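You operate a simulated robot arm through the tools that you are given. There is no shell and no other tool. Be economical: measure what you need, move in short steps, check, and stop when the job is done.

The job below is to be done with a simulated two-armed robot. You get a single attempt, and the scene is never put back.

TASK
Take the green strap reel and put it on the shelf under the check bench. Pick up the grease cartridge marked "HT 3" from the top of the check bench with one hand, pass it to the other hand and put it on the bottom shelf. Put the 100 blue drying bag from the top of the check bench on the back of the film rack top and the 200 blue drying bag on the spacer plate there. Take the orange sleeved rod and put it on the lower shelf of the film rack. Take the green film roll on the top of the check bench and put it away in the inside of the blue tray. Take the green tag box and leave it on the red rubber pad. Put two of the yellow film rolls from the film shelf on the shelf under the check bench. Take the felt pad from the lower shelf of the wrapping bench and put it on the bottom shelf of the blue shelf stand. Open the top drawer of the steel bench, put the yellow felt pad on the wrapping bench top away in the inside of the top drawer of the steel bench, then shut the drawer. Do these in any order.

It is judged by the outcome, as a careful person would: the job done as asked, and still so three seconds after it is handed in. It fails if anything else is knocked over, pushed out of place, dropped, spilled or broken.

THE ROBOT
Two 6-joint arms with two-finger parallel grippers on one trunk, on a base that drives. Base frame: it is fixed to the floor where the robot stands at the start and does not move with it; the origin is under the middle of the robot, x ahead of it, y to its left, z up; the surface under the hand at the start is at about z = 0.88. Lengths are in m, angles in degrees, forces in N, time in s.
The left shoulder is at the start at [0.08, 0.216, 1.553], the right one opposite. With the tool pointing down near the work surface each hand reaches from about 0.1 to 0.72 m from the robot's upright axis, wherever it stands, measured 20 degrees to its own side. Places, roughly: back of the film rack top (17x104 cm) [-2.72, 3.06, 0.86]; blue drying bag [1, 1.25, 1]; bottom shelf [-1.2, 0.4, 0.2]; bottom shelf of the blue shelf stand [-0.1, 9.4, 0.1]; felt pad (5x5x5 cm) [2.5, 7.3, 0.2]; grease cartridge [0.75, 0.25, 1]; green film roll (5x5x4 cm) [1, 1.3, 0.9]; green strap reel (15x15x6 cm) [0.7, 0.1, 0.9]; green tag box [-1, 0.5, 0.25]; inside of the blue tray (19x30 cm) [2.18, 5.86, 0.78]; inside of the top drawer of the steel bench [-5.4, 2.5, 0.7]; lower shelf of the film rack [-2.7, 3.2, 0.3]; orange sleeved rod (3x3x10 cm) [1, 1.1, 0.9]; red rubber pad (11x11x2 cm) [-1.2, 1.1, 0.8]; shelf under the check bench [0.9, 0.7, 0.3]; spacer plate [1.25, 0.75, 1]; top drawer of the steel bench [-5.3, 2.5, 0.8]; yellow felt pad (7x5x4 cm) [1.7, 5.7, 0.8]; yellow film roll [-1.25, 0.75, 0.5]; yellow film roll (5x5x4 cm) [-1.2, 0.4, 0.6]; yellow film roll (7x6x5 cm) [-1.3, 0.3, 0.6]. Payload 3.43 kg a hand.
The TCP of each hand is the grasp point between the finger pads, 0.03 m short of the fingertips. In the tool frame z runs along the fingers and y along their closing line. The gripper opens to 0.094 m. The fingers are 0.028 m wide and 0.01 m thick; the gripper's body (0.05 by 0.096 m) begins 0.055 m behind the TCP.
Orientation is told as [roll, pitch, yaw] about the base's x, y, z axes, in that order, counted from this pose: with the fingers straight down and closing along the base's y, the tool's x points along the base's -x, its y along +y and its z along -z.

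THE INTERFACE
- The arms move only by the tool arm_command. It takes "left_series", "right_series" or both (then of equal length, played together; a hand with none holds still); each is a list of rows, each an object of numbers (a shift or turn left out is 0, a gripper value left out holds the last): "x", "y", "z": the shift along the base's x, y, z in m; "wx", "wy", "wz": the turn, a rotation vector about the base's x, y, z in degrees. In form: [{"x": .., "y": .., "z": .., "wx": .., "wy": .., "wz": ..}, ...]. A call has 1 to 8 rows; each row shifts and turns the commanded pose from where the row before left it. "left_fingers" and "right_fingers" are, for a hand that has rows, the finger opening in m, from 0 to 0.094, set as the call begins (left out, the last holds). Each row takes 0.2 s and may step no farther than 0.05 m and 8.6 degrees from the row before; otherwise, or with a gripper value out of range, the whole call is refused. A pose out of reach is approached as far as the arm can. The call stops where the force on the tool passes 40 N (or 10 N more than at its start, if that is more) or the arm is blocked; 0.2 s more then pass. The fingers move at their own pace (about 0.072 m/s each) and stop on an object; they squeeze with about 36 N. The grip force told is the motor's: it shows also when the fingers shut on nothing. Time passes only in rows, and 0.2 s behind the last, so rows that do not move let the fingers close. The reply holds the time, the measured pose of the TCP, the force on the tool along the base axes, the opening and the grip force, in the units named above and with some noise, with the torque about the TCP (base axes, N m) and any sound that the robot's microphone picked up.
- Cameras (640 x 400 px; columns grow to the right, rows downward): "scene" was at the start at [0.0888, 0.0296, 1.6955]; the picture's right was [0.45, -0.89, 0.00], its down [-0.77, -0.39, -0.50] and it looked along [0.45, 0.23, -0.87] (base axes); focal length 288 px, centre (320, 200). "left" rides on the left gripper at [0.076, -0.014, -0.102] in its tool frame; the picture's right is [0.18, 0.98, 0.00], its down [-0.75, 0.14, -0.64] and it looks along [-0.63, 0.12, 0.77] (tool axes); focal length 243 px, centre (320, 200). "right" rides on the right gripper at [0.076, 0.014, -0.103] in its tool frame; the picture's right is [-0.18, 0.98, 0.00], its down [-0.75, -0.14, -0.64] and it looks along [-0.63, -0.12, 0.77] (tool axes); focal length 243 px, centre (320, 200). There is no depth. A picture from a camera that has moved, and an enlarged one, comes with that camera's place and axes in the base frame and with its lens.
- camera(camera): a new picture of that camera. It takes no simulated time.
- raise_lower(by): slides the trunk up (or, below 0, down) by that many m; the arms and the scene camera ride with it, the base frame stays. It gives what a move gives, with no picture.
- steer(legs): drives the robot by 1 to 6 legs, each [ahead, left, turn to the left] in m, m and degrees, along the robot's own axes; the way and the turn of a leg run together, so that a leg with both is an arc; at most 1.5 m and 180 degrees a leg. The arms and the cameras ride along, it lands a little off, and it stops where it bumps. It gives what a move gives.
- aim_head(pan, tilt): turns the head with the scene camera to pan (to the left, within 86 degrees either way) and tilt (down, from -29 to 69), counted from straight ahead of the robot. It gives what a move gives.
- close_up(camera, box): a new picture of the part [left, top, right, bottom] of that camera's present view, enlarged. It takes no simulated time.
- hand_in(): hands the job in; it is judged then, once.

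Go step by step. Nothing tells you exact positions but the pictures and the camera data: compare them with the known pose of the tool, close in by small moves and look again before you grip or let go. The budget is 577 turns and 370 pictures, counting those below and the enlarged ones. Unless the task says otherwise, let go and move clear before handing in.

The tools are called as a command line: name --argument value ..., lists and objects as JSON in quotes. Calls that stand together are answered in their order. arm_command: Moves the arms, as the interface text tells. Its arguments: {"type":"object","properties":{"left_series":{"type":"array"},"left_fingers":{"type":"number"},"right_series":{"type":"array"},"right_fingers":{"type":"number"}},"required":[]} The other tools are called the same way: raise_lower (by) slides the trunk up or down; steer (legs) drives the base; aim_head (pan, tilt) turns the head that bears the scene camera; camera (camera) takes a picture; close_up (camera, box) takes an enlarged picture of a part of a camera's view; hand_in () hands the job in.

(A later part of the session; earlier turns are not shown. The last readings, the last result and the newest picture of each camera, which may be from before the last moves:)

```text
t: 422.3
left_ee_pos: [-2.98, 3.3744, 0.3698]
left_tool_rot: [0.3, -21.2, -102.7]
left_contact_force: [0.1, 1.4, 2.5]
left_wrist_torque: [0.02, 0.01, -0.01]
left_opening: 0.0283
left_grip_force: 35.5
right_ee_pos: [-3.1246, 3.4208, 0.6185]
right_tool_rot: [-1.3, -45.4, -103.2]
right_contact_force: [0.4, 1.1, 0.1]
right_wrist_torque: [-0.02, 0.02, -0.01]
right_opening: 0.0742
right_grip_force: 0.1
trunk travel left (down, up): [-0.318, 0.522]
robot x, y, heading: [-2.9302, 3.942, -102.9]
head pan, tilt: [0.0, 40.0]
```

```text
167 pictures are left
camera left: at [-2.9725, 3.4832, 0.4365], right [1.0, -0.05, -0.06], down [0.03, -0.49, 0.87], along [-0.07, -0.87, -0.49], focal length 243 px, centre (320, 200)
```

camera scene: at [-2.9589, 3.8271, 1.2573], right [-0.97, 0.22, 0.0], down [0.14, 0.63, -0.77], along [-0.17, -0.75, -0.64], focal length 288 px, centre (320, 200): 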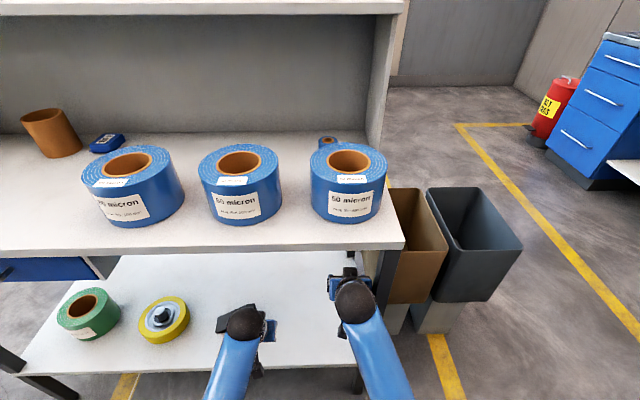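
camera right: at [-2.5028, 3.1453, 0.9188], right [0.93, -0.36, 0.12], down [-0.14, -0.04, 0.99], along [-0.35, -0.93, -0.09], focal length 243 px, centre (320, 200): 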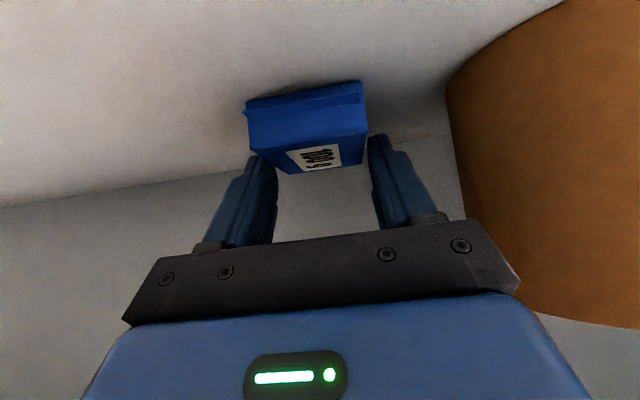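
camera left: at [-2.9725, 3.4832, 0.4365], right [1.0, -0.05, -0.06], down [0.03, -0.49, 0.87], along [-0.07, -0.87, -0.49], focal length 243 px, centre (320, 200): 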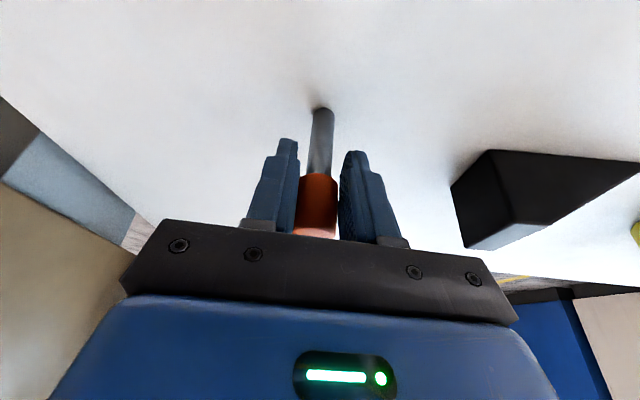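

arm_command --left_series '[{"z": -0.002}, {}]'

arm_command --left_fingers 0.036 --left_series '[{}, {}]'

arm_command --left_fingers 0.07 --left_series '[{}, {}, {}]'

camera --camera "left"

```text
t: 422.9
left_ee_pos: [-2.9805, 3.374, 0.3705]
left_tool_rot: [0.5, -21.4, -102.7]
left_contact_force: [1.3, 4.7, 18.0]
left_wrist_torque: [0.11, -0.02, -0.02]
left_opening: 0.028
left_grip_force: 36.2
right_ee_pos: [-3.1244, 3.4225, 0.6198]
right_tool_rot: [-1.2, -45.5, -103.0]
right_contact_force: [0.1, -0.9, 0.1]
right_wrist_torque: [0.03, 0.02, -0.02]
right_opening: 0.0739
right_grip_force: 0.1
trunk travel left (down, up): [-0.318, 0.522]
robot x, y, heading: [-2.9316, 3.9406, -102.7]
head pan, tilt: [0.0, 40.0]
```

```text
t: 423.5
left_ee_pos: [-2.9797, 3.3751, 0.3666]
left_tool_rot: [0.4, -21.0, -102.8]
left_contact_force: [-0.1, 0.2, 0.2]
left_wrist_torque: [0.02, 0.01, -0.02]
left_opening: 0.0361
left_grip_force: 0.0
right_ee_pos: [-3.1241, 3.4197, 0.6173]
right_tool_rot: [-1.2, -45.4, -103.1]
right_contact_force: [0.6, 0.4, -0.2]
right_wrist_torque: [-0.02, -0.01, -0.02]
right_opening: 0.0739
right_grip_force: 0.1
trunk travel left (down, up): [-0.318, 0.522]
robot x, y, heading: [-2.936, 3.9375, -102.8]
head pan, tilt: [0.0, 40.0]
```

```text
t: 424.3
left_ee_pos: [-2.9794, 3.3739, 0.3661]
left_tool_rot: [0.5, -21.0, -102.8]
left_contact_force: [-1.3, 0.1, 0.0]
left_wrist_torque: [-0.01, -0.04, -0.01]
left_opening: 0.07
left_grip_force: 0.1
right_ee_pos: [-3.1248, 3.4214, 0.6188]
right_tool_rot: [-1.2, -45.3, -103.1]
right_contact_force: [0.2, 0.2, 0.4]
right_wrist_torque: [0.0, 0.05, -0.01]
right_opening: 0.0739
right_grip_force: 0.0
trunk travel left (down, up): [-0.318, 0.522]
robot x, y, heading: [-2.9321, 3.9405, -103.0]
head pan, tilt: [0.0, 40.0]
```

```text
166 pictures are left
camera left: at [-2.9721, 3.4833, 0.4341], right [1.0, -0.05, -0.06], down [0.03, -0.49, 0.87], along [-0.07, -0.87, -0.49], focal length 243 px, centre (320, 200)
```

left: 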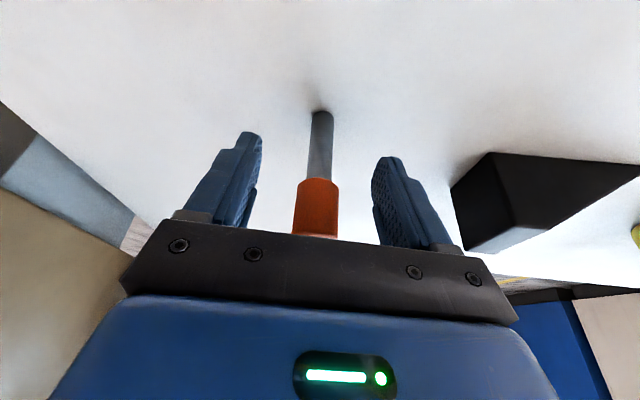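

The rod stands freely. Withdraw along the tool axis, then back off.

arm_command --left_series '[{"x": 0.002, "y": 0.008, "z": 0.02}, {"x": 0.003, "y": 0.012, "z": 0.033}, {"x": 0.003, "y": 0.012, "z": 0.033}, {"x": 0.005, "y": 0.02, "z": 0.03}]'

steer --legs '[[-0.45, 0, 0]]'

camera --camera "scene"

```text
t: 425.3
left_ee_pos: [-2.9663, 3.4278, 0.4839]
left_tool_rot: [0.5, -21.1, -102.7]
left_contact_force: [0.4, -0.1, -0.2]
left_wrist_torque: [-0.01, 0.0, 0.01]
left_opening: 0.0699
left_grip_force: 0.1
right_ee_pos: [-3.1239, 3.4204, 0.6182]
right_tool_rot: [-1.2, -45.4, -103.1]
right_contact_force: [0.5, 0.9, -0.3]
right_wrist_torque: [-0.04, -0.04, 0.0]
right_opening: 0.0738
right_grip_force: 0.1
trunk travel left (down, up): [-0.318, 0.522]
robot x, y, heading: [-2.9287, 3.9417, -103.0]
head pan, tilt: [0.0, 40.0]
```

```text
t: 428.0
left_ee_pos: [-2.8678, 3.8608, 0.4843]
left_tool_rot: [0.5, -21.2, -102.8]
left_contact_force: [-0.6, 0.1, 0.2]
left_wrist_torque: [0.0, 0.01, 0.02]
left_opening: 0.07
left_grip_force: 0.2
right_ee_pos: [-3.0254, 3.8559, 0.6187]
right_tool_rot: [-1.2, -45.4, -103.2]
right_contact_force: [0.4, 0.6, 0.5]
right_wrist_torque: [-0.02, 0.04, 0.01]
right_opening: 0.0738
right_grip_force: 0.1
trunk travel left (down, up): [-0.318, 0.522]
robot x, y, heading: [-2.8345, 4.374, -103.1]
head pan, tilt: [0.0, 40.0]
```

```text
165 pictures are left
camera scene: at [-2.859, 4.263, 1.2575], right [-0.97, 0.22, 0.0], down [0.14, 0.63, -0.77], along [-0.17, -0.75, -0.64], focal length 288 px, centre (320, 200)
```

scene: 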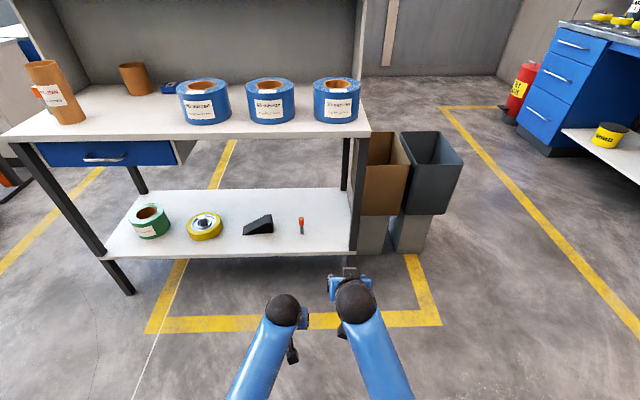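

The rod stands well on the lower shelf. Now back to the check bench for the green film roll: raise, turn, and drive back along the aisle.

arm_command --left_series '[{"wx": 8.0, "wy": -1.8}, {"wx": 8.0, "wy": -1.8}, {"wx": 4.4, "wy": -1.0}, {}, {}, {}]' --right_series '[{"wx": 8.0, "wy": -1.8}, {"wx": 8.0, "wy": -1.8}, {"wx": 8.0, "wy": -1.8}, {"wx": 8.0, "wy": -1.8}, {"wx": 8.0, "wy": -1.8}, {"wx": 4.0, "wy": -1.0}]'

raise_lower --by 0.4

raise_lower --by 0.12

steer --legs '[[0, 0, 103], [1.5, 0, 0], [1.5, 0, 0], [0, 0, -90]]'

aim_head --pan 0 --tilt 25

camera --camera "scene"

```text
t: 429.4
left_ee_pos: [-2.869, 3.8597, 0.4833]
left_tool_rot: [0.4, -0.1, -102.7]
left_contact_force: [-0.5, -0.6, 0.4]
left_wrist_torque: [-0.01, 0.01, 0.02]
left_opening: 0.0698
left_grip_force: 0.0
right_ee_pos: [-3.0245, 3.8342, 0.5845]
right_tool_rot: [-1.6, -0.1, -103.1]
right_contact_force: [-0.9, 0.4, 0.5]
right_wrist_torque: [0.0, 0.02, -0.02]
right_opening: 0.0743
right_grip_force: 0.0
right hand out of reach, approached as far as the arm can: row 5, 6
trunk travel left (down, up): [-0.318, 0.522]
robot x, y, heading: [-2.834, 4.3719, -102.7]
head pan, tilt: [0.0, 40.0]
```

```text
t: 433.3
left_ee_pos: [-2.8689, 3.86, 0.8836]
left_tool_rot: [0.4, -0.1, -102.8]
left_contact_force: [-0.2, 0.3, -0.2]
left_wrist_torque: [-0.03, -0.02, -0.01]
left_opening: 0.0698
left_grip_force: 0.1
right_ee_pos: [-3.0252, 3.8329, 0.9845]
right_tool_rot: [-1.5, -0.4, -103.1]
right_contact_force: [0.7, 0.1, 0.0]
right_wrist_torque: [-0.01, -0.01, 0.03]
right_opening: 0.0742
right_grip_force: 0.0
trunk travel left (down, up): [-0.718, 0.122]
robot x, y, heading: [-2.8323, 4.3765, -102.7]
head pan, tilt: [0.0, 40.0]
```

```text
t: 434.8
left_ee_pos: [-2.8681, 3.8608, 1.0029]
left_tool_rot: [0.5, -0.1, -102.7]
left_contact_force: [-0.6, -0.3, -0.7]
left_wrist_torque: [0.02, 0.01, -0.03]
left_opening: 0.0701
left_grip_force: 0.1
right_ee_pos: [-3.024, 3.8333, 1.1042]
right_tool_rot: [-1.6, -0.3, -103.0]
right_contact_force: [-0.6, -0.5, 0.4]
right_wrist_torque: [-0.01, 0.0, 0.02]
right_opening: 0.0741
right_grip_force: 0.0
trunk travel left (down, up): [-0.838, 0.002]
robot x, y, heading: [-2.8335, 4.3706, -103.1]
head pan, tilt: [0.0, 40.0]
```

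```text
t: 457.5
left_ee_pos: [0.2593, 3.8566, 1.003]
left_tool_rot: [0.5, -0.1, -90.1]
left_contact_force: [-0.9, -0.4, -0.5]
left_wrist_torque: [0.01, 0.0, -0.03]
left_opening: 0.0698
left_grip_force: 0.0
right_ee_pos: [0.1134, 3.7967, 1.1046]
right_tool_rot: [-1.4, -0.4, -90.6]
right_contact_force: [0.0, 0.3, -0.5]
right_wrist_torque: [0.02, 0.01, 0.01]
right_opening: 0.074
right_grip_force: 0.0
trunk travel left (down, up): [-0.838, 0.002]
robot x, y, heading: [0.1791, 4.3672, -90.1]
head pan, tilt: [0.0, 40.0]
```

```text
t: 458.2
left_ee_pos: [0.2601, 3.8568, 1.0039]
left_tool_rot: [0.4, -0.1, -90.3]
left_contact_force: [-0.4, -0.6, 0.5]
left_wrist_torque: [0.01, 0.04, 0.02]
left_opening: 0.0703
left_grip_force: 0.1
right_ee_pos: [0.1132, 3.7952, 1.1055]
right_tool_rot: [-1.5, -0.4, -90.3]
right_contact_force: [-0.5, 1.0, 0.2]
right_wrist_torque: [0.0, 0.04, 0.03]
right_opening: 0.0739
right_grip_force: 0.1
trunk travel left (down, up): [-0.838, 0.002]
robot x, y, heading: [0.1839, 4.3661, -90.2]
head pan, tilt: [0.0, 25.0]
```

```text
164 pictures are left
camera scene: at [0.1807, 4.2436, 1.8007], right [-1.0, 0.01, 0.0], down [0.0, 0.42, -0.91], along [-0.01, -0.91, -0.42], focal length 288 px, centre (320, 200)
```

scene: 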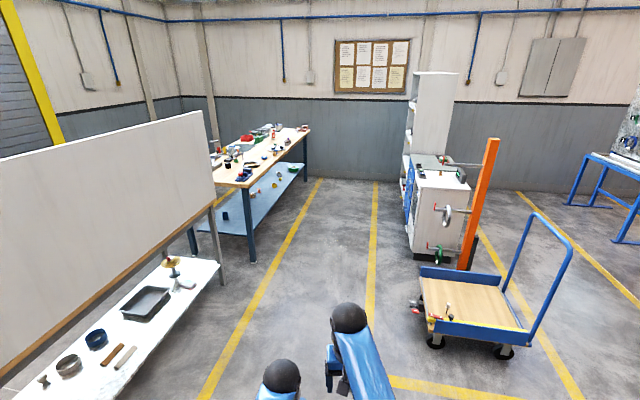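

The aisle is clear. Driving south and turning to the check bench.

steer --legs '[[1.4, 0, 0], [1.15, 0, 0], [0, 0, 77.7]]'

aim_head --pan 0 --tilt 40

camera --camera "scene"

```text
t: 473.9
left_ee_pos: [0.7013, 1.8207, 1.0033]
left_tool_rot: [0.4, -0.2, -11.4]
left_contact_force: [-0.4, 0.0, -0.2]
left_wrist_torque: [-0.02, -0.02, 0.03]
left_opening: 0.0699
left_grip_force: 0.0
right_ee_pos: [0.7306, 1.6653, 1.1054]
right_tool_rot: [-1.4, -0.4, -11.9]
right_contact_force: [0.3, 0.2, -0.5]
right_wrist_torque: [-0.01, 0.03, -0.03]
right_opening: 0.0741
right_grip_force: 0.1
trunk travel left (down, up): [-0.838, 0.002]
robot x, y, heading: [0.1804, 1.8427, -11.6]
head pan, tilt: [0.0, 25.0]
```

```text
t: 474.7
left_ee_pos: [0.6997, 1.8193, 1.0027]
left_tool_rot: [0.3, -0.1, -11.6]
left_contact_force: [0.6, -0.7, -0.8]
left_wrist_torque: [0.0, 0.01, 0.01]
left_opening: 0.07
left_grip_force: 0.2
right_ee_pos: [0.732, 1.664, 1.1052]
right_tool_rot: [-1.5, -0.3, -11.8]
right_contact_force: [-0.3, -0.4, -1.1]
right_wrist_torque: [-0.03, 0.0, 0.01]
right_opening: 0.0739
right_grip_force: 0.1
trunk travel left (down, up): [-0.838, 0.002]
robot x, y, heading: [0.1855, 1.8431, -11.5]
head pan, tilt: [0.0, 40.0]
```

```text
163 pictures are left
camera scene: at [0.2963, 1.8202, 1.7775], right [-0.2, -0.98, 0.0], down [-0.63, 0.13, -0.77], along [0.75, -0.15, -0.64], focal length 288 px, centre (320, 200)
```

scene: 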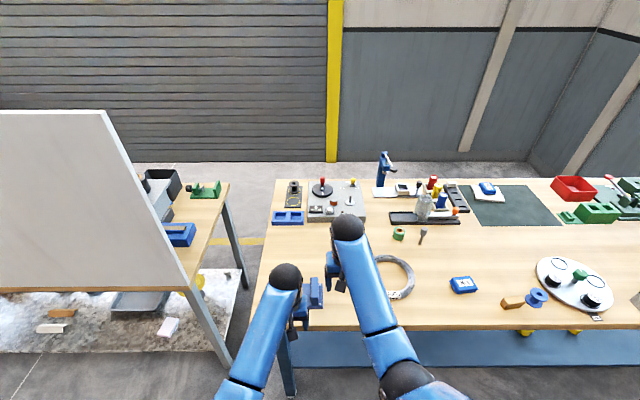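

The green roll is at (1.048, 1.338) with a grey rod right beside it, so I'll close front-to-back with a vertical right hand. First lift the left hand high and tilt it out of the way.

arm_command --left_series '[{"z": 0.04}, {"z": 0.04}, {"z": 0.03, "wx": -1.6, "wy": -7.9}, {"z": 0.03, "wx": -1.6, "wy": -7.9}, {"z": 0.035, "wx": -1.6, "wy": -7.9}, {"z": 0.035, "wx": -1.6, "wy": -7.9}, {"z": 0.035, "wx": -1.6, "wy": -7.9}, {"z": 0.035, "wx": -1.6, "wy": -7.9}]' --right_series '[{"wz": -8.5}, {"wz": -8.5}, {"wz": -8.5}, {"wz": -8.5}, {"wz": -8.5}, {"wz": -8.5}, {"wz": -8.5}, {"wz": -8.5}]'

arm_command --right_fingers 0.09 --right_series '[{"wz": -8.5}, {"wz": -8.5}, {"wz": -5}]'

steer --legs '[[0, -0.2, 0], [0.21, 0, -1]]'

camera --camera "scene"

camera --camera "right"

```text
t: 476.5
left_ee_pos: [0.7047, 1.8167, 1.2729]
left_tool_rot: [0.6, -48.6, -11.6]
left_contact_force: [-0.7, -0.2, 0.4]
left_wrist_torque: [-0.02, -0.01, -0.01]
left_opening: 0.0701
left_grip_force: 0.0
left hand out of reach, approached as far as the arm can: row 2
right_ee_pos: [0.7322, 1.6642, 1.1019]
right_tool_rot: [-1.3, -0.4, -79.9]
right_contact_force: [0.1, 0.3, 0.1]
right_wrist_torque: [0.0, 0.03, -0.01]
right_opening: 0.0739
right_grip_force: 0.0
right hand out of reach, approached as far as the arm can: row 6
trunk travel left (down, up): [-0.838, 0.002]
robot x, y, heading: [0.185, 1.8496, -11.6]
head pan, tilt: [0.0, 40.0]
```

```text
t: 477.3
left_ee_pos: [0.7038, 1.8163, 1.2715]
left_tool_rot: [0.4, -48.5, -11.6]
left_contact_force: [0.0, -0.9, 0.0]
left_wrist_torque: [-0.03, -0.01, 0.01]
left_opening: 0.0703
left_grip_force: 0.1
right_ee_pos: [0.7322, 1.665, 1.1021]
right_tool_rot: [-1.4, -0.4, -101.8]
right_contact_force: [-0.4, -0.4, 0.3]
right_wrist_torque: [0.01, -0.03, -0.01]
right_opening: 0.09
right_grip_force: 0.2
trunk travel left (down, up): [-0.838, 0.002]
robot x, y, heading: [0.1872, 1.8448, -11.6]
head pan, tilt: [0.0, 40.0]
```

```text
t: 480.1
left_ee_pos: [0.8619, 1.571, 1.2746]
left_tool_rot: [0.5, -48.6, -12.5]
left_contact_force: [-0.1, 0.4, 0.7]
left_wrist_torque: [0.0, 0.0, -0.02]
left_opening: 0.0699
left_grip_force: 0.1
right_ee_pos: [0.889, 1.4164, 1.1024]
right_tool_rot: [-1.2, -0.4, -102.7]
right_contact_force: [0.5, 0.3, 0.4]
right_wrist_torque: [-0.04, -0.02, 0.07]
right_opening: 0.09
right_grip_force: 0.1
trunk travel left (down, up): [-0.838, 0.002]
robot x, y, heading: [0.3507, 1.6049, -12.4]
head pan, tilt: [0.0, 40.0]
```

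```text
162 pictures are left
camera scene: at [0.4517, 1.5807, 1.778], right [-0.22, -0.98, 0.0], down [-0.62, 0.14, -0.77], along [0.75, -0.17, -0.64], focal length 288 px, centre (320, 200)
```

scene: 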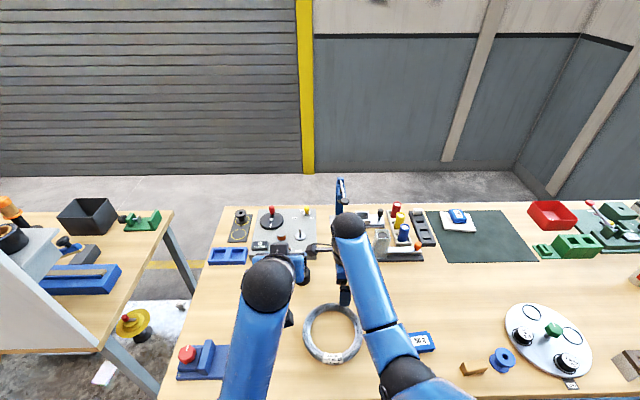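

```text
161 pictures are left
camera right: at [0.9219, 1.489, 1.2048], right [0.92, -0.4, -0.02], down [-0.29, -0.7, 0.65], along [-0.27, -0.59, -0.76], focal length 243 px, centre (320, 200)
```

right: 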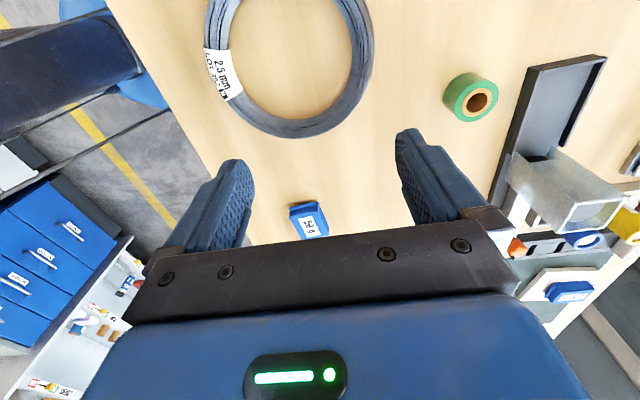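

steer --legs '[[0.035, 0, 0]]'

arm_command --right_series '[{"x": 0.032, "y": -0.02}, {"x": 0.032, "y": -0.02}, {"x": 0.032, "y": -0.02}, {"x": 0.03, "y": -0.018}]'

camera --camera "right"

```text
t: 480.9
left_ee_pos: [0.8924, 1.5649, 1.2758]
left_tool_rot: [0.6, -49.0, -12.5]
left_contact_force: [-1.0, 0.5, 0.6]
left_wrist_torque: [-0.01, 0.0, 0.0]
left_opening: 0.0699
left_grip_force: 0.0
right_ee_pos: [0.92, 1.4117, 1.1051]
right_tool_rot: [-1.0, -0.4, -102.6]
right_contact_force: [-0.5, 0.6, -0.1]
right_wrist_torque: [0.0, -0.09, 0.01]
right_opening: 0.0898
right_grip_force: 0.0
trunk travel left (down, up): [-0.838, 0.002]
robot x, y, heading: [0.3769, 1.6003, -12.8]
head pan, tilt: [0.0, 40.0]
```

```text
t: 481.9
left_ee_pos: [0.902, 1.5619, 1.2715]
left_tool_rot: [0.5, -48.3, -12.5]
left_contact_force: [-0.4, -0.5, -0.8]
left_wrist_torque: [0.0, 0.01, 0.01]
left_opening: 0.07
left_grip_force: 0.1
right_ee_pos: [1.0556, 1.3305, 1.1008]
right_tool_rot: [-1.5, -0.3, -102.7]
right_contact_force: [-0.1, -0.1, -0.3]
right_wrist_torque: [0.01, 0.02, 0.0]
right_opening: 0.09
right_grip_force: 0.1
trunk travel left (down, up): [-0.838, 0.002]
robot x, y, heading: [0.3826, 1.5983, -12.4]
head pan, tilt: [0.0, 40.0]
```

```text
160 pictures are left
camera right: at [1.0877, 1.4022, 1.2009], right [0.92, -0.4, -0.02], down [-0.29, -0.7, 0.65], along [-0.27, -0.59, -0.76], focal length 243 px, centre (320, 200)
```

right: 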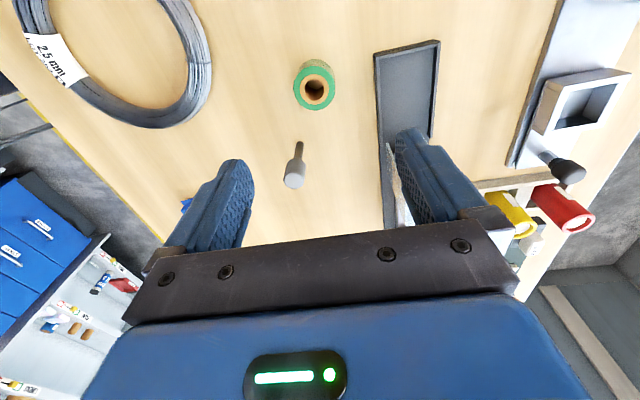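

Aligned above the roll; the grey rod is 8 cm to the side. Lower with the trunk, then the arm.

arm_command --right_fingers 0.08 --right_series '[{"x": -0.009, "y": 0.0}]'

raise_lower --by -0.14

camera --camera "right"

camera --camera "scene"

```text
t: 482.4
left_ee_pos: [0.8976, 1.5615, 1.2744]
left_tool_rot: [0.6, -48.7, -12.6]
left_contact_force: [-0.9, 0.2, 0.1]
left_wrist_torque: [0.01, -0.01, 0.0]
left_opening: 0.0701
left_grip_force: 0.0
right_ee_pos: [1.0404, 1.3298, 1.1023]
right_tool_rot: [-1.3, -0.3, -102.7]
right_contact_force: [-0.1, -0.4, 0.2]
right_wrist_torque: [0.0, -0.04, -0.02]
right_opening: 0.0801
right_grip_force: 0.1
trunk travel left (down, up): [-0.838, 0.002]
robot x, y, heading: [0.3811, 1.5978, -12.6]
head pan, tilt: [0.0, 40.0]
```

```text
t: 484.0
left_ee_pos: [0.8995, 1.562, 1.1325]
left_tool_rot: [0.5, -48.5, -12.5]
left_contact_force: [0.2, -0.1, 0.1]
left_wrist_torque: [0.01, 0.01, 0.0]
left_opening: 0.0699
left_grip_force: 0.1
right_ee_pos: [1.0425, 1.331, 0.9613]
right_tool_rot: [-1.4, -0.4, -102.7]
right_contact_force: [0.0, -0.4, 0.1]
right_wrist_torque: [0.0, -0.02, -0.02]
right_opening: 0.0801
right_grip_force: 0.1
trunk travel left (down, up): [-0.698, 0.142]
robot x, y, heading: [0.3761, 1.6005, -12.6]
head pan, tilt: [0.0, 40.0]
```

```text
159 pictures are left
camera right: at [1.0762, 1.4028, 1.0621], right [0.92, -0.4, -0.02], down [-0.29, -0.7, 0.65], along [-0.27, -0.59, -0.76], focal length 243 px, centre (320, 200)
```

right: 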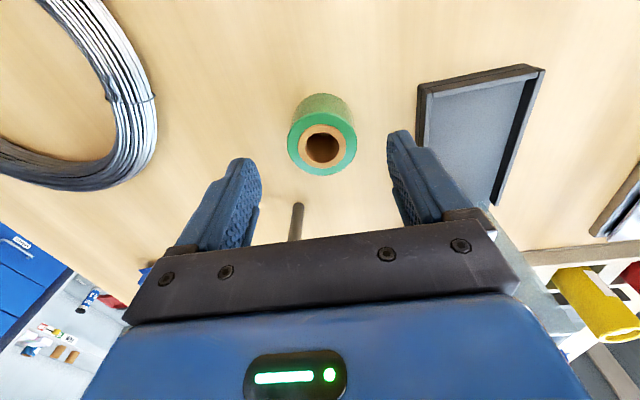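

```text
158 pictures are left
camera scene: at [0.4916, 1.5716, 1.6375], right [-0.22, -0.98, 0.0], down [-0.63, 0.14, -0.77], along [0.75, -0.17, -0.64], focal length 288 px, centre (320, 200)
```

scene: 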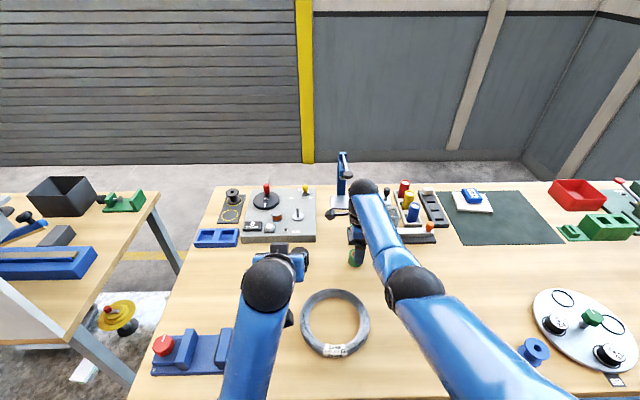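

arm_command --right_series '[{"z": -0.02}, {"z": -0.02}, {"z": -0.006}]'

arm_command --right_fingers 0.0 --right_series '[{}, {}, {}, {}]'

arm_command --right_series '[{"z": 0.04}, {"z": 0.045}, {"z": 0.045}]'

camera --camera "right"

```text
t: 484.8
left_ee_pos: [0.8998, 1.562, 1.1324]
left_tool_rot: [0.5, -48.6, -12.5]
left_contact_force: [0.9, -0.4, -0.4]
left_wrist_torque: [0.01, -0.01, -0.03]
left_opening: 0.0701
left_grip_force: 0.1
right_ee_pos: [1.0425, 1.3317, 0.9149]
right_tool_rot: [-1.4, -0.4, -102.6]
right_contact_force: [-0.5, -0.1, -0.4]
right_wrist_torque: [0.01, -0.01, -0.01]
right_opening: 0.0803
right_grip_force: 0.1
trunk travel left (down, up): [-0.698, 0.142]
robot x, y, heading: [0.3805, 1.597, -12.4]
head pan, tilt: [0.0, 40.0]
```

```text
t: 485.8
left_ee_pos: [0.8992, 1.5624, 1.1325]
left_tool_rot: [0.5, -48.4, -12.5]
left_contact_force: [1.0, 0.3, -0.5]
left_wrist_torque: [0.02, 0.01, 0.02]
left_opening: 0.0701
left_grip_force: 0.1
right_ee_pos: [1.0432, 1.3312, 0.9145]
right_tool_rot: [-1.4, -0.3, -102.7]
right_contact_force: [1.0, -0.2, 0.8]
right_wrist_torque: [-0.02, -0.06, -0.02]
right_opening: 0.0449
right_grip_force: 36.0
trunk travel left (down, up): [-0.698, 0.142]
robot x, y, heading: [0.38, 1.5969, -12.7]
head pan, tilt: [0.0, 40.0]
```

```text
t: 486.6
left_ee_pos: [0.8995, 1.5624, 1.1325]
left_tool_rot: [0.5, -48.5, -12.5]
left_contact_force: [-1.0, -1.0, -0.5]
left_wrist_torque: [-0.01, 0.0, 0.01]
left_opening: 0.0701
left_grip_force: 0.1
right_ee_pos: [1.0425, 1.3308, 1.0454]
right_tool_rot: [-1.5, -0.4, -102.6]
right_contact_force: [1.1, 0.3, -0.7]
right_wrist_torque: [0.01, 0.02, -0.02]
right_opening: 0.0449
right_grip_force: 36.0
trunk travel left (down, up): [-0.698, 0.142]
robot x, y, heading: [0.3816, 1.5961, -12.3]
head pan, tilt: [0.0, 40.0]
```

```text
157 pictures are left
camera right: at [1.0756, 1.4029, 1.1461], right [0.92, -0.4, -0.02], down [-0.29, -0.7, 0.65], along [-0.27, -0.59, -0.76], focal length 243 px, centre (320, 200)
```

right: 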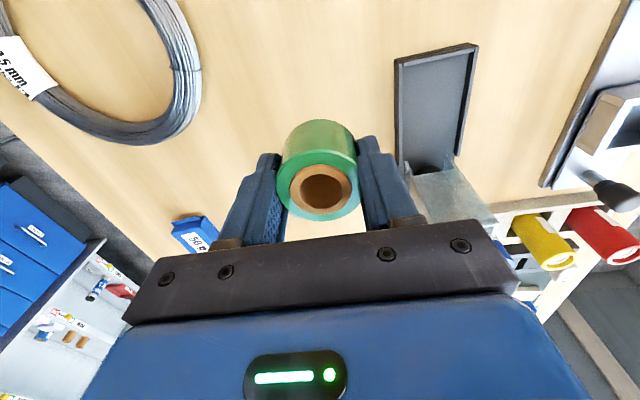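

Green roll held. Raise, back off and head north to the wrapping bench.

raise_lower --by 0.14

steer --legs '[[-0.3, 0, 0], [0, 0, 102], [1.5, 0, 0], [0.9, 0, 0]]'

aim_head --pan -20 --tilt 20

camera --camera "scene"

```text
t: 488.3
left_ee_pos: [0.8991, 1.5606, 1.2719]
left_tool_rot: [0.4, -48.4, -12.5]
left_contact_force: [0.1, 0.4, 0.3]
left_wrist_torque: [-0.03, 0.02, -0.05]
left_opening: 0.0701
left_grip_force: 0.0
right_ee_pos: [1.0422, 1.3299, 1.1856]
right_tool_rot: [-1.4, -0.4, -102.7]
right_contact_force: [0.8, -0.1, -0.4]
right_wrist_torque: [0.03, 0.01, -0.02]
right_opening: 0.0447
right_grip_force: 36.6
trunk travel left (down, up): [-0.838, 0.002]
robot x, y, heading: [0.3809, 1.5987, -12.8]
head pan, tilt: [0.0, 40.0]
```

```text
t: 506.0
left_ee_pos: [0.0656, 4.5833, 1.2726]
left_tool_rot: [0.5, -48.7, 89.2]
left_contact_force: [0.1, -0.2, -0.8]
left_wrist_torque: [0.0, -0.02, -0.01]
left_opening: 0.0699
left_grip_force: 0.1
right_ee_pos: [0.2628, 4.7677, 1.1854]
right_tool_rot: [-1.3, -0.3, -1.1]
right_contact_force: [0.3, 0.0, -0.9]
right_wrist_torque: [0.02, 0.01, 0.0]
right_opening: 0.0447
right_grip_force: 35.4
trunk travel left (down, up): [-0.838, 0.002]
robot x, y, heading: [0.1365, 4.0687, 89.0]
head pan, tilt: [0.0, 40.0]
```

```text
t: 506.8
left_ee_pos: [0.0641, 4.5834, 1.2719]
left_tool_rot: [0.5, -48.6, 89.2]
left_contact_force: [-0.4, 0.1, -0.3]
left_wrist_torque: [-0.02, -0.04, 0.01]
left_opening: 0.07
left_grip_force: 0.0
right_ee_pos: [0.2631, 4.7695, 1.1846]
right_tool_rot: [-1.3, -0.5, -1.0]
right_contact_force: [-0.6, 1.3, -0.6]
right_wrist_torque: [-0.02, 0.01, -0.01]
right_opening: 0.0449
right_grip_force: 36.3
trunk travel left (down, up): [-0.838, 0.002]
robot x, y, heading: [0.1344, 4.0692, 88.9]
head pan, tilt: [-20.0, 20.0]
```

```text
156 pictures are left
camera scene: at [0.1678, 4.1846, 1.8088], right [0.93, -0.36, 0.0], down [-0.12, -0.32, -0.94], along [0.34, 0.88, -0.34], focal length 288 px, centre (320, 200)
```

scene: 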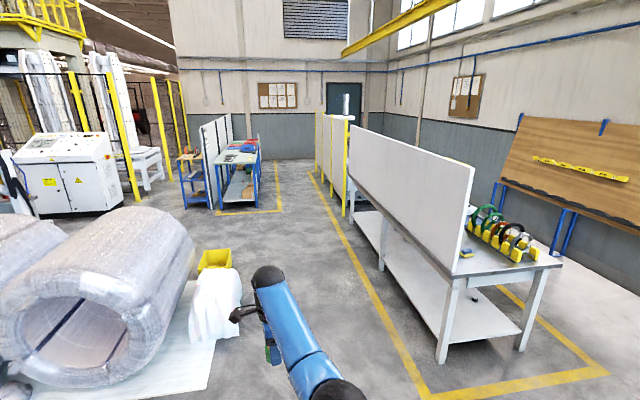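

aim_head --pan -75 --tilt 30

camera --camera "scene"

```text
t: 508.1
left_ee_pos: [0.0655, 4.5834, 1.2719]
left_tool_rot: [0.5, -48.4, 89.0]
left_contact_force: [-0.4, 1.7, 0.8]
left_wrist_torque: [-0.01, -0.02, -0.03]
left_opening: 0.0701
left_grip_force: 0.1
right_ee_pos: [0.2627, 4.7699, 1.1844]
right_tool_rot: [-1.4, -0.3, -1.2]
right_contact_force: [0.1, 0.0, -0.8]
right_wrist_torque: [0.01, 0.01, -0.02]
right_opening: 0.0445
right_grip_force: 36.0
trunk travel left (down, up): [-0.838, 0.002]
robot x, y, heading: [0.1376, 4.0679, 89.2]
head pan, tilt: [-75.0, 30.0]
```

```text
155 pictures are left
camera scene: at [0.2225, 4.1194, 1.7928], right [0.24, -0.97, 0.0], down [-0.48, -0.12, -0.87], along [0.84, 0.21, -0.5], focal length 288 px, centre (320, 200)
```

scene: 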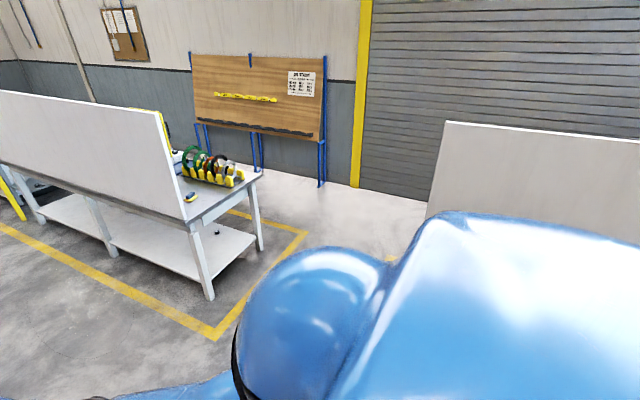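

steer --legs '[[0.42, 0, 0], [0, 0, -89], [1.3, 0, 0]]'

aim_head --pan 0 --tilt 25

camera --camera "scene"

aim_head --pan 60 --tilt 30

camera --camera "scene"

```text
t: 520.6
left_ee_pos: [1.956, 4.5668, 1.2727]
left_tool_rot: [0.5, -48.5, 0.1]
left_contact_force: [-0.4, 0.1, -0.3]
left_wrist_torque: [0.0, 0.0, 0.0]
left_opening: 0.07
left_grip_force: 0.1
right_ee_pos: [2.1452, 4.3735, 1.1858]
right_tool_rot: [-1.4, -0.4, -90.1]
right_contact_force: [-1.1, -0.1, 0.2]
right_wrist_torque: [0.02, 0.01, -0.03]
right_opening: 0.0444
right_grip_force: 35.8
trunk travel left (down, up): [-0.838, 0.002]
robot x, y, heading: [1.4386, 4.4916, 0.1]
head pan, tilt: [-75.0, 30.0]
```

```text
t: 522.1
left_ee_pos: [1.9568, 4.5678, 1.2726]
left_tool_rot: [0.5, -48.5, 0.0]
left_contact_force: [-0.3, -0.2, -0.2]
left_wrist_torque: [0.0, -0.03, 0.01]
left_opening: 0.0699
left_grip_force: 0.0
right_ee_pos: [2.1468, 4.3752, 1.1849]
right_tool_rot: [-1.4, -0.3, -90.2]
right_contact_force: [-0.9, 0.2, -0.6]
right_wrist_torque: [0.0, 0.02, -0.03]
right_opening: 0.0448
right_grip_force: 35.8
trunk travel left (down, up): [-0.838, 0.002]
robot x, y, heading: [1.4399, 4.4875, -0.0]
head pan, tilt: [0.0, 25.0]
```

```text
154 pictures are left
camera scene: at [1.5634, 4.489, 1.8008], right [0.0, -1.0, 0.0], down [-0.42, 0.0, -0.91], along [0.91, 0.0, -0.42], focal length 288 px, centre (320, 200)
```

scene: 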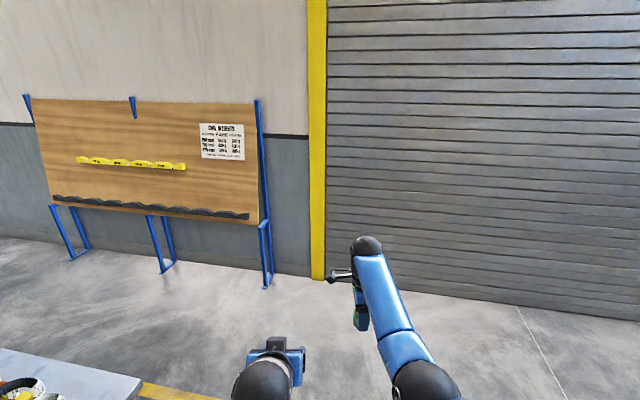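

```text
t: 523.4
left_ee_pos: [1.957, 4.5684, 1.2725]
left_tool_rot: [0.5, -48.4, 0.1]
left_contact_force: [-0.7, 0.4, -0.2]
left_wrist_torque: [-0.01, -0.02, -0.01]
left_opening: 0.0701
left_grip_force: 0.0
right_ee_pos: [2.1461, 4.375, 1.1846]
right_tool_rot: [-1.4, -0.5, -90.1]
right_contact_force: [0.1, -0.3, -0.3]
right_wrist_torque: [0.0, 0.01, 0.02]
right_opening: 0.0447
right_grip_force: 36.0
trunk travel left (down, up): [-0.838, 0.002]
robot x, y, heading: [1.441, 4.4895, 0.0]
head pan, tilt: [60.0, 30.0]
```

```text
153 pictures are left
camera scene: at [1.5166, 4.5674, 1.7928], right [0.87, -0.5, 0.0], down [-0.25, -0.43, -0.87], along [0.43, 0.75, -0.5], focal length 288 px, centre (320, 200)
```

scene: 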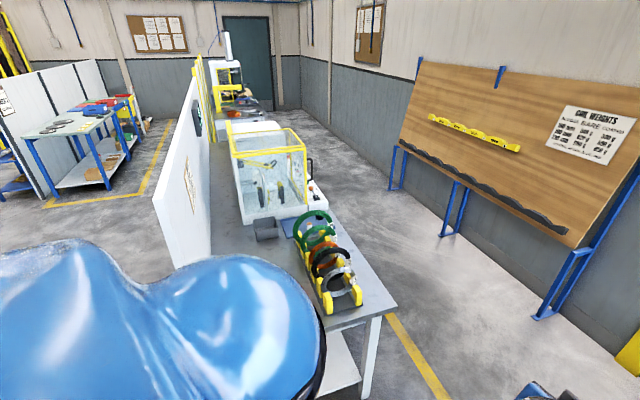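

Tray is on the east side of the wrapping bench, past the reel rack. I'll go around the end and strafe up the aisle facing the bench.

steer --legs '[[1.2, 0, 0], [0, 0, 167.5], [0, -1.15, 0]]'

aim_head --pan 0 --tilt 40

camera --camera "scene"

```text
t: 541.8
left_ee_pos: [2.3375, 5.6583, 1.2737]
left_tool_rot: [0.4, -48.4, 168.8]
left_contact_force: [0.3, 0.4, 0.6]
left_wrist_torque: [0.02, 0.0, -0.03]
left_opening: 0.0698
left_grip_force: 0.1
right_ee_pos: [2.1895, 5.8863, 1.1852]
right_tool_rot: [-1.4, -0.4, 78.6]
right_contact_force: [-0.4, 0.3, -0.7]
right_wrist_torque: [0.0, -0.01, 0.03]
right_opening: 0.045
right_grip_force: 35.9
trunk travel left (down, up): [-0.838, 0.002]
robot x, y, heading: [2.8577, 5.6329, 168.5]
head pan, tilt: [60.0, 30.0]
```

```text
t: 543.1
left_ee_pos: [2.3358, 5.6596, 1.2724]
left_tool_rot: [0.5, -48.6, 168.7]
left_contact_force: [0.1, -0.7, 0.0]
left_wrist_torque: [-0.04, 0.01, -0.04]
left_opening: 0.0697
left_grip_force: 0.0
right_ee_pos: [2.1887, 5.8867, 1.1842]
right_tool_rot: [-1.5, -0.4, 78.6]
right_contact_force: [-0.3, -0.1, -0.2]
right_wrist_torque: [0.0, -0.02, 0.01]
right_opening: 0.0443
right_grip_force: 35.9
trunk travel left (down, up): [-0.838, 0.002]
robot x, y, heading: [2.8596, 5.636, 168.4]
head pan, tilt: [0.0, 40.0]
```

```text
152 pictures are left
camera scene: at [2.743, 5.6573, 1.7775], right [0.2, 0.98, 0.0], down [0.63, -0.13, -0.77], along [-0.75, 0.15, -0.64], focal length 288 px, centre (320, 200)
```

scene: 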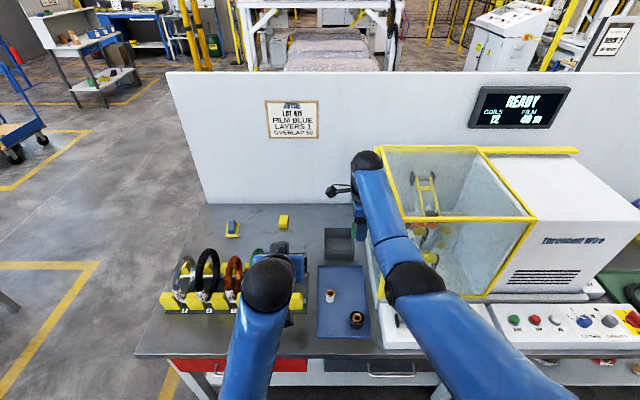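

The blue tray is at (2.18, 5.86) with two small items; its far-right part is free. The yellow felt pad is at (1.705, 5.68). I'll close in and lower to place the roll.

steer --legs '[[0.1, 0, 0]]'

arm_command --right_series '[{"x": 0.014, "y": -0.002}]'

raise_lower --by -0.22

camera --camera "right"

camera --camera "scene"

```text
t: 544.3
left_ee_pos: [2.2547, 5.6757, 1.2764]
left_tool_rot: [0.6, -49.0, 168.7]
left_contact_force: [0.8, 0.3, 0.1]
left_wrist_torque: [0.0, 0.05, -0.03]
left_opening: 0.0701
left_grip_force: 0.1
right_ee_pos: [2.1046, 5.9029, 1.194]
right_tool_rot: [-0.8, -0.4, 78.6]
right_contact_force: [1.3, 0.3, -0.8]
right_wrist_torque: [0.04, 0.1, 0.01]
right_opening: 0.0448
right_grip_force: 36.1
trunk travel left (down, up): [-0.838, 0.002]
robot x, y, heading: [2.7627, 5.6525, 168.5]
head pan, tilt: [0.0, 40.0]
```

```text
t: 544.7
left_ee_pos: [2.2348, 5.6792, 1.2701]
left_tool_rot: [0.5, -48.2, 168.7]
left_contact_force: [0.4, 0.7, 0.8]
left_wrist_torque: [0.01, 0.0, 0.04]
left_opening: 0.07
left_grip_force: 0.0
right_ee_pos: [2.1006, 5.9054, 1.1821]
right_tool_rot: [-1.7, -0.3, 78.6]
right_contact_force: [-1.1, 0.6, -0.2]
right_wrist_torque: [-0.04, -0.03, -0.01]
right_opening: 0.0447
right_grip_force: 36.5
trunk travel left (down, up): [-0.838, 0.002]
robot x, y, heading: [2.7639, 5.6525, 168.8]
head pan, tilt: [0.0, 40.0]
```

```text
t: 547.0
left_ee_pos: [2.2424, 5.6794, 1.0534]
left_tool_rot: [0.5, -48.6, 168.7]
left_contact_force: [-0.3, 0.2, -0.5]
left_wrist_torque: [0.03, 0.02, -0.03]
left_opening: 0.0701
left_grip_force: 0.0
right_ee_pos: [2.1061, 5.9035, 0.9661]
right_tool_rot: [-1.5, -0.4, 78.6]
right_contact_force: [0.5, -0.5, -1.1]
right_wrist_torque: [0.01, -0.03, 0.04]
right_opening: 0.0447
right_grip_force: 35.7
trunk travel left (down, up): [-0.618, 0.222]
robot x, y, heading: [2.763, 5.6535, 169.0]
head pan, tilt: [0.0, 40.0]
```

```text
151 pictures are left
camera right: at [2.0763, 5.8326, 1.0664], right [-0.93, 0.37, -0.02], down [0.27, 0.71, 0.65], along [0.26, 0.6, -0.76], focal length 243 px, centre (320, 200)
```

right: 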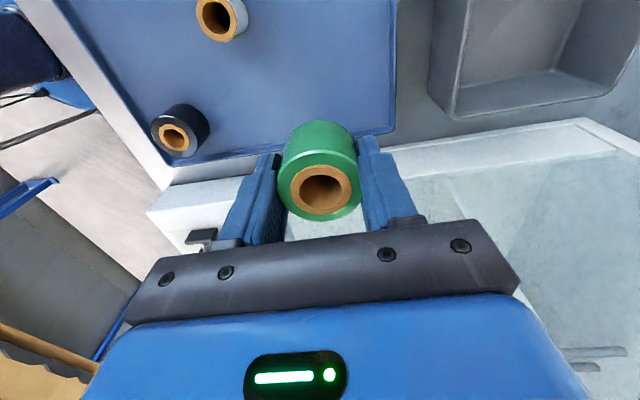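

```text
150 pictures are left
camera scene: at [2.6481, 5.6766, 1.5575], right [0.2, 0.98, 0.0], down [0.63, -0.13, -0.77], along [-0.75, 0.15, -0.64], focal length 288 px, centre (320, 200)
```

scene: 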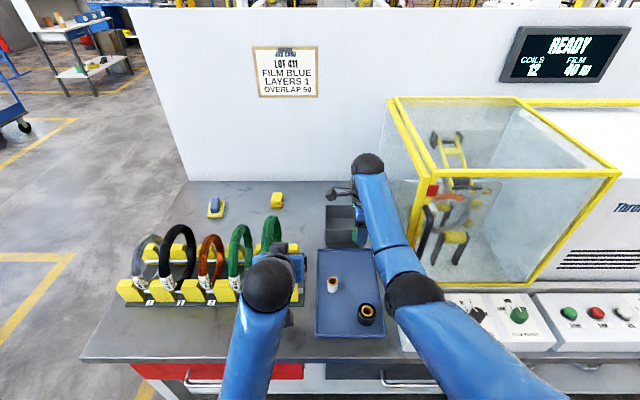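

arm_command --right_series '[{"x": 0.004, "y": -0.008, "z": -0.035}, {"z": -0.04}, {"z": -0.04}]'

camera --camera "right"

```text
t: 547.8
left_ee_pos: [2.2415, 5.6788, 1.0518]
left_tool_rot: [0.5, -48.4, 168.7]
left_contact_force: [0.6, 0.3, 0.2]
left_wrist_torque: [0.0, 0.0, 0.0]
left_opening: 0.0701
left_grip_force: 0.1
right_ee_pos: [2.1095, 5.8965, 0.85]
right_tool_rot: [-1.3, -0.3, 78.6]
right_contact_force: [-0.3, -0.5, 0.1]
right_wrist_torque: [0.0, 0.0, 0.0]
right_opening: 0.0445
right_grip_force: 36.1
trunk travel left (down, up): [-0.618, 0.222]
robot x, y, heading: [2.7611, 5.6562, 168.6]
head pan, tilt: [0.0, 40.0]
```

```text
149 pictures are left
camera right: at [2.0784, 5.8248, 0.9512], right [-0.93, 0.37, -0.02], down [0.27, 0.71, 0.65], along [0.26, 0.6, -0.76], focal length 243 px, centre (320, 200)
```

right: 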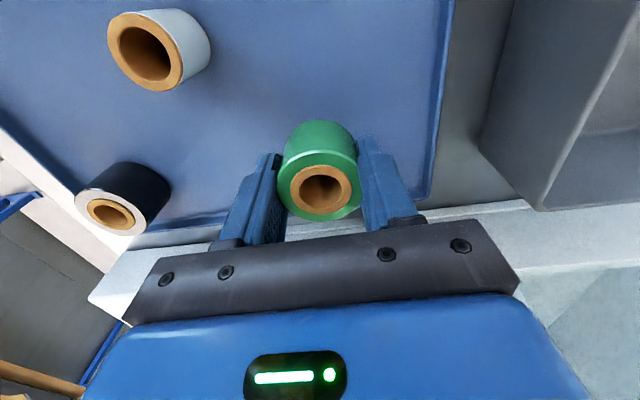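

arm_command --right_series '[{"z": -0.02}, {"z": -0.008}, {"z": -0.006}]'

arm_command --right_series '[{"z": -0.005}, {"z": -0.004}]'

```text
t: 548.6
left_ee_pos: [2.242, 5.6788, 1.0532]
left_tool_rot: [0.5, -48.6, 168.7]
left_contact_force: [-0.2, -0.5, -0.2]
left_wrist_torque: [0.01, 0.0, 0.01]
left_opening: 0.0699
left_grip_force: 0.1
right_ee_pos: [2.1098, 5.8959, 0.819]
right_tool_rot: [-1.0, -0.3, 78.5]
right_contact_force: [-1.0, 0.4, 10.1]
right_wrist_torque: [0.03, 0.27, -0.02]
right_opening: 0.0448
right_grip_force: 35.6
trunk travel left (down, up): [-0.618, 0.222]
robot x, y, heading: [2.7598, 5.6553, 168.6]
head pan, tilt: [0.0, 40.0]
```

```text
t: 549.3
left_ee_pos: [2.2453, 5.6794, 1.0533]
left_tool_rot: [0.5, -48.6, 168.6]
left_contact_force: [0.1, -0.2, 0.0]
left_wrist_torque: [0.03, -0.05, -0.01]
left_opening: 0.07
left_grip_force: 0.0
right_ee_pos: [2.109, 5.8965, 0.8145]
right_tool_rot: [-0.7, -0.3, 78.7]
right_contact_force: [8.3, -1.5, 14.8]
right_wrist_torque: [-0.01, 0.16, 0.07]
right_opening: 0.0444
right_grip_force: 36.1
trunk travel left (down, up): [-0.618, 0.222]
robot x, y, heading: [2.7633, 5.6505, 168.7]
head pan, tilt: [0.0, 40.0]
stopped in row 2 (right hand): the force on the tool passed its limit at 46 N (the readings are from after the stop); the commanded pose is now the measured one
```

On the tray floor. Release and lift.

arm_command --right_fingers 0.07 --right_series '[{"z": 0.004}, {}, {}]'

arm_command --right_series '[{"z": 0.03}, {"z": 0.045}, {"z": 0.045}, {"z": 0.045}]'

camera --camera "right"

```text
t: 550.1
left_ee_pos: [2.2413, 5.6791, 1.0523]
left_tool_rot: [0.5, -48.4, 168.7]
left_contact_force: [-1.1, 0.5, -0.6]
left_wrist_torque: [0.0, 0.0, 0.0]
left_opening: 0.07
left_grip_force: 0.1
right_ee_pos: [2.1082, 5.8972, 0.8154]
right_tool_rot: [-1.0, -0.3, 78.6]
right_contact_force: [1.5, 0.6, 1.1]
right_wrist_torque: [-0.02, 0.02, 0.02]
right_opening: 0.0694
right_grip_force: 0.1
trunk travel left (down, up): [-0.618, 0.222]
robot x, y, heading: [2.7616, 5.6547, 168.9]
head pan, tilt: [0.0, 40.0]
```

```text
t: 551.1
left_ee_pos: [2.2422, 5.679, 1.0518]
left_tool_rot: [0.6, -48.5, 168.7]
left_contact_force: [0.8, 1.2, -0.1]
left_wrist_torque: [-0.02, 0.04, -0.03]
left_opening: 0.0698
left_grip_force: 0.1
right_ee_pos: [2.1088, 5.8946, 0.9803]
right_tool_rot: [-1.0, -0.3, 78.6]
right_contact_force: [-0.1, 0.3, -0.2]
right_wrist_torque: [0.02, 0.0, -0.03]
right_opening: 0.0696
right_grip_force: 0.1
trunk travel left (down, up): [-0.618, 0.222]
robot x, y, heading: [2.7602, 5.6549, 168.5]
head pan, tilt: [0.0, 40.0]
```

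```text
148 pictures are left
camera right: at [2.0781, 5.8247, 1.0815], right [-0.93, 0.37, -0.02], down [0.28, 0.71, 0.65], along [0.25, 0.6, -0.76], focal length 243 px, centre (320, 200)
```

right: 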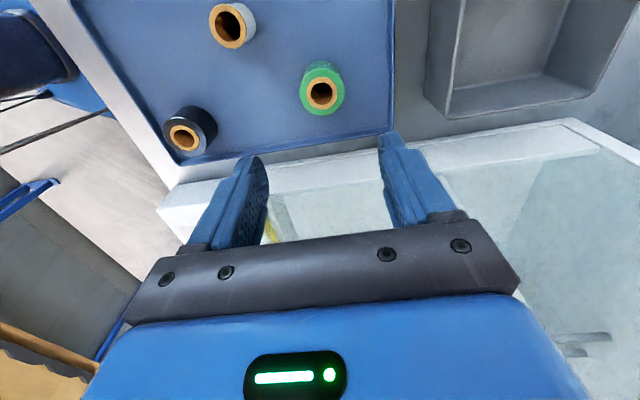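

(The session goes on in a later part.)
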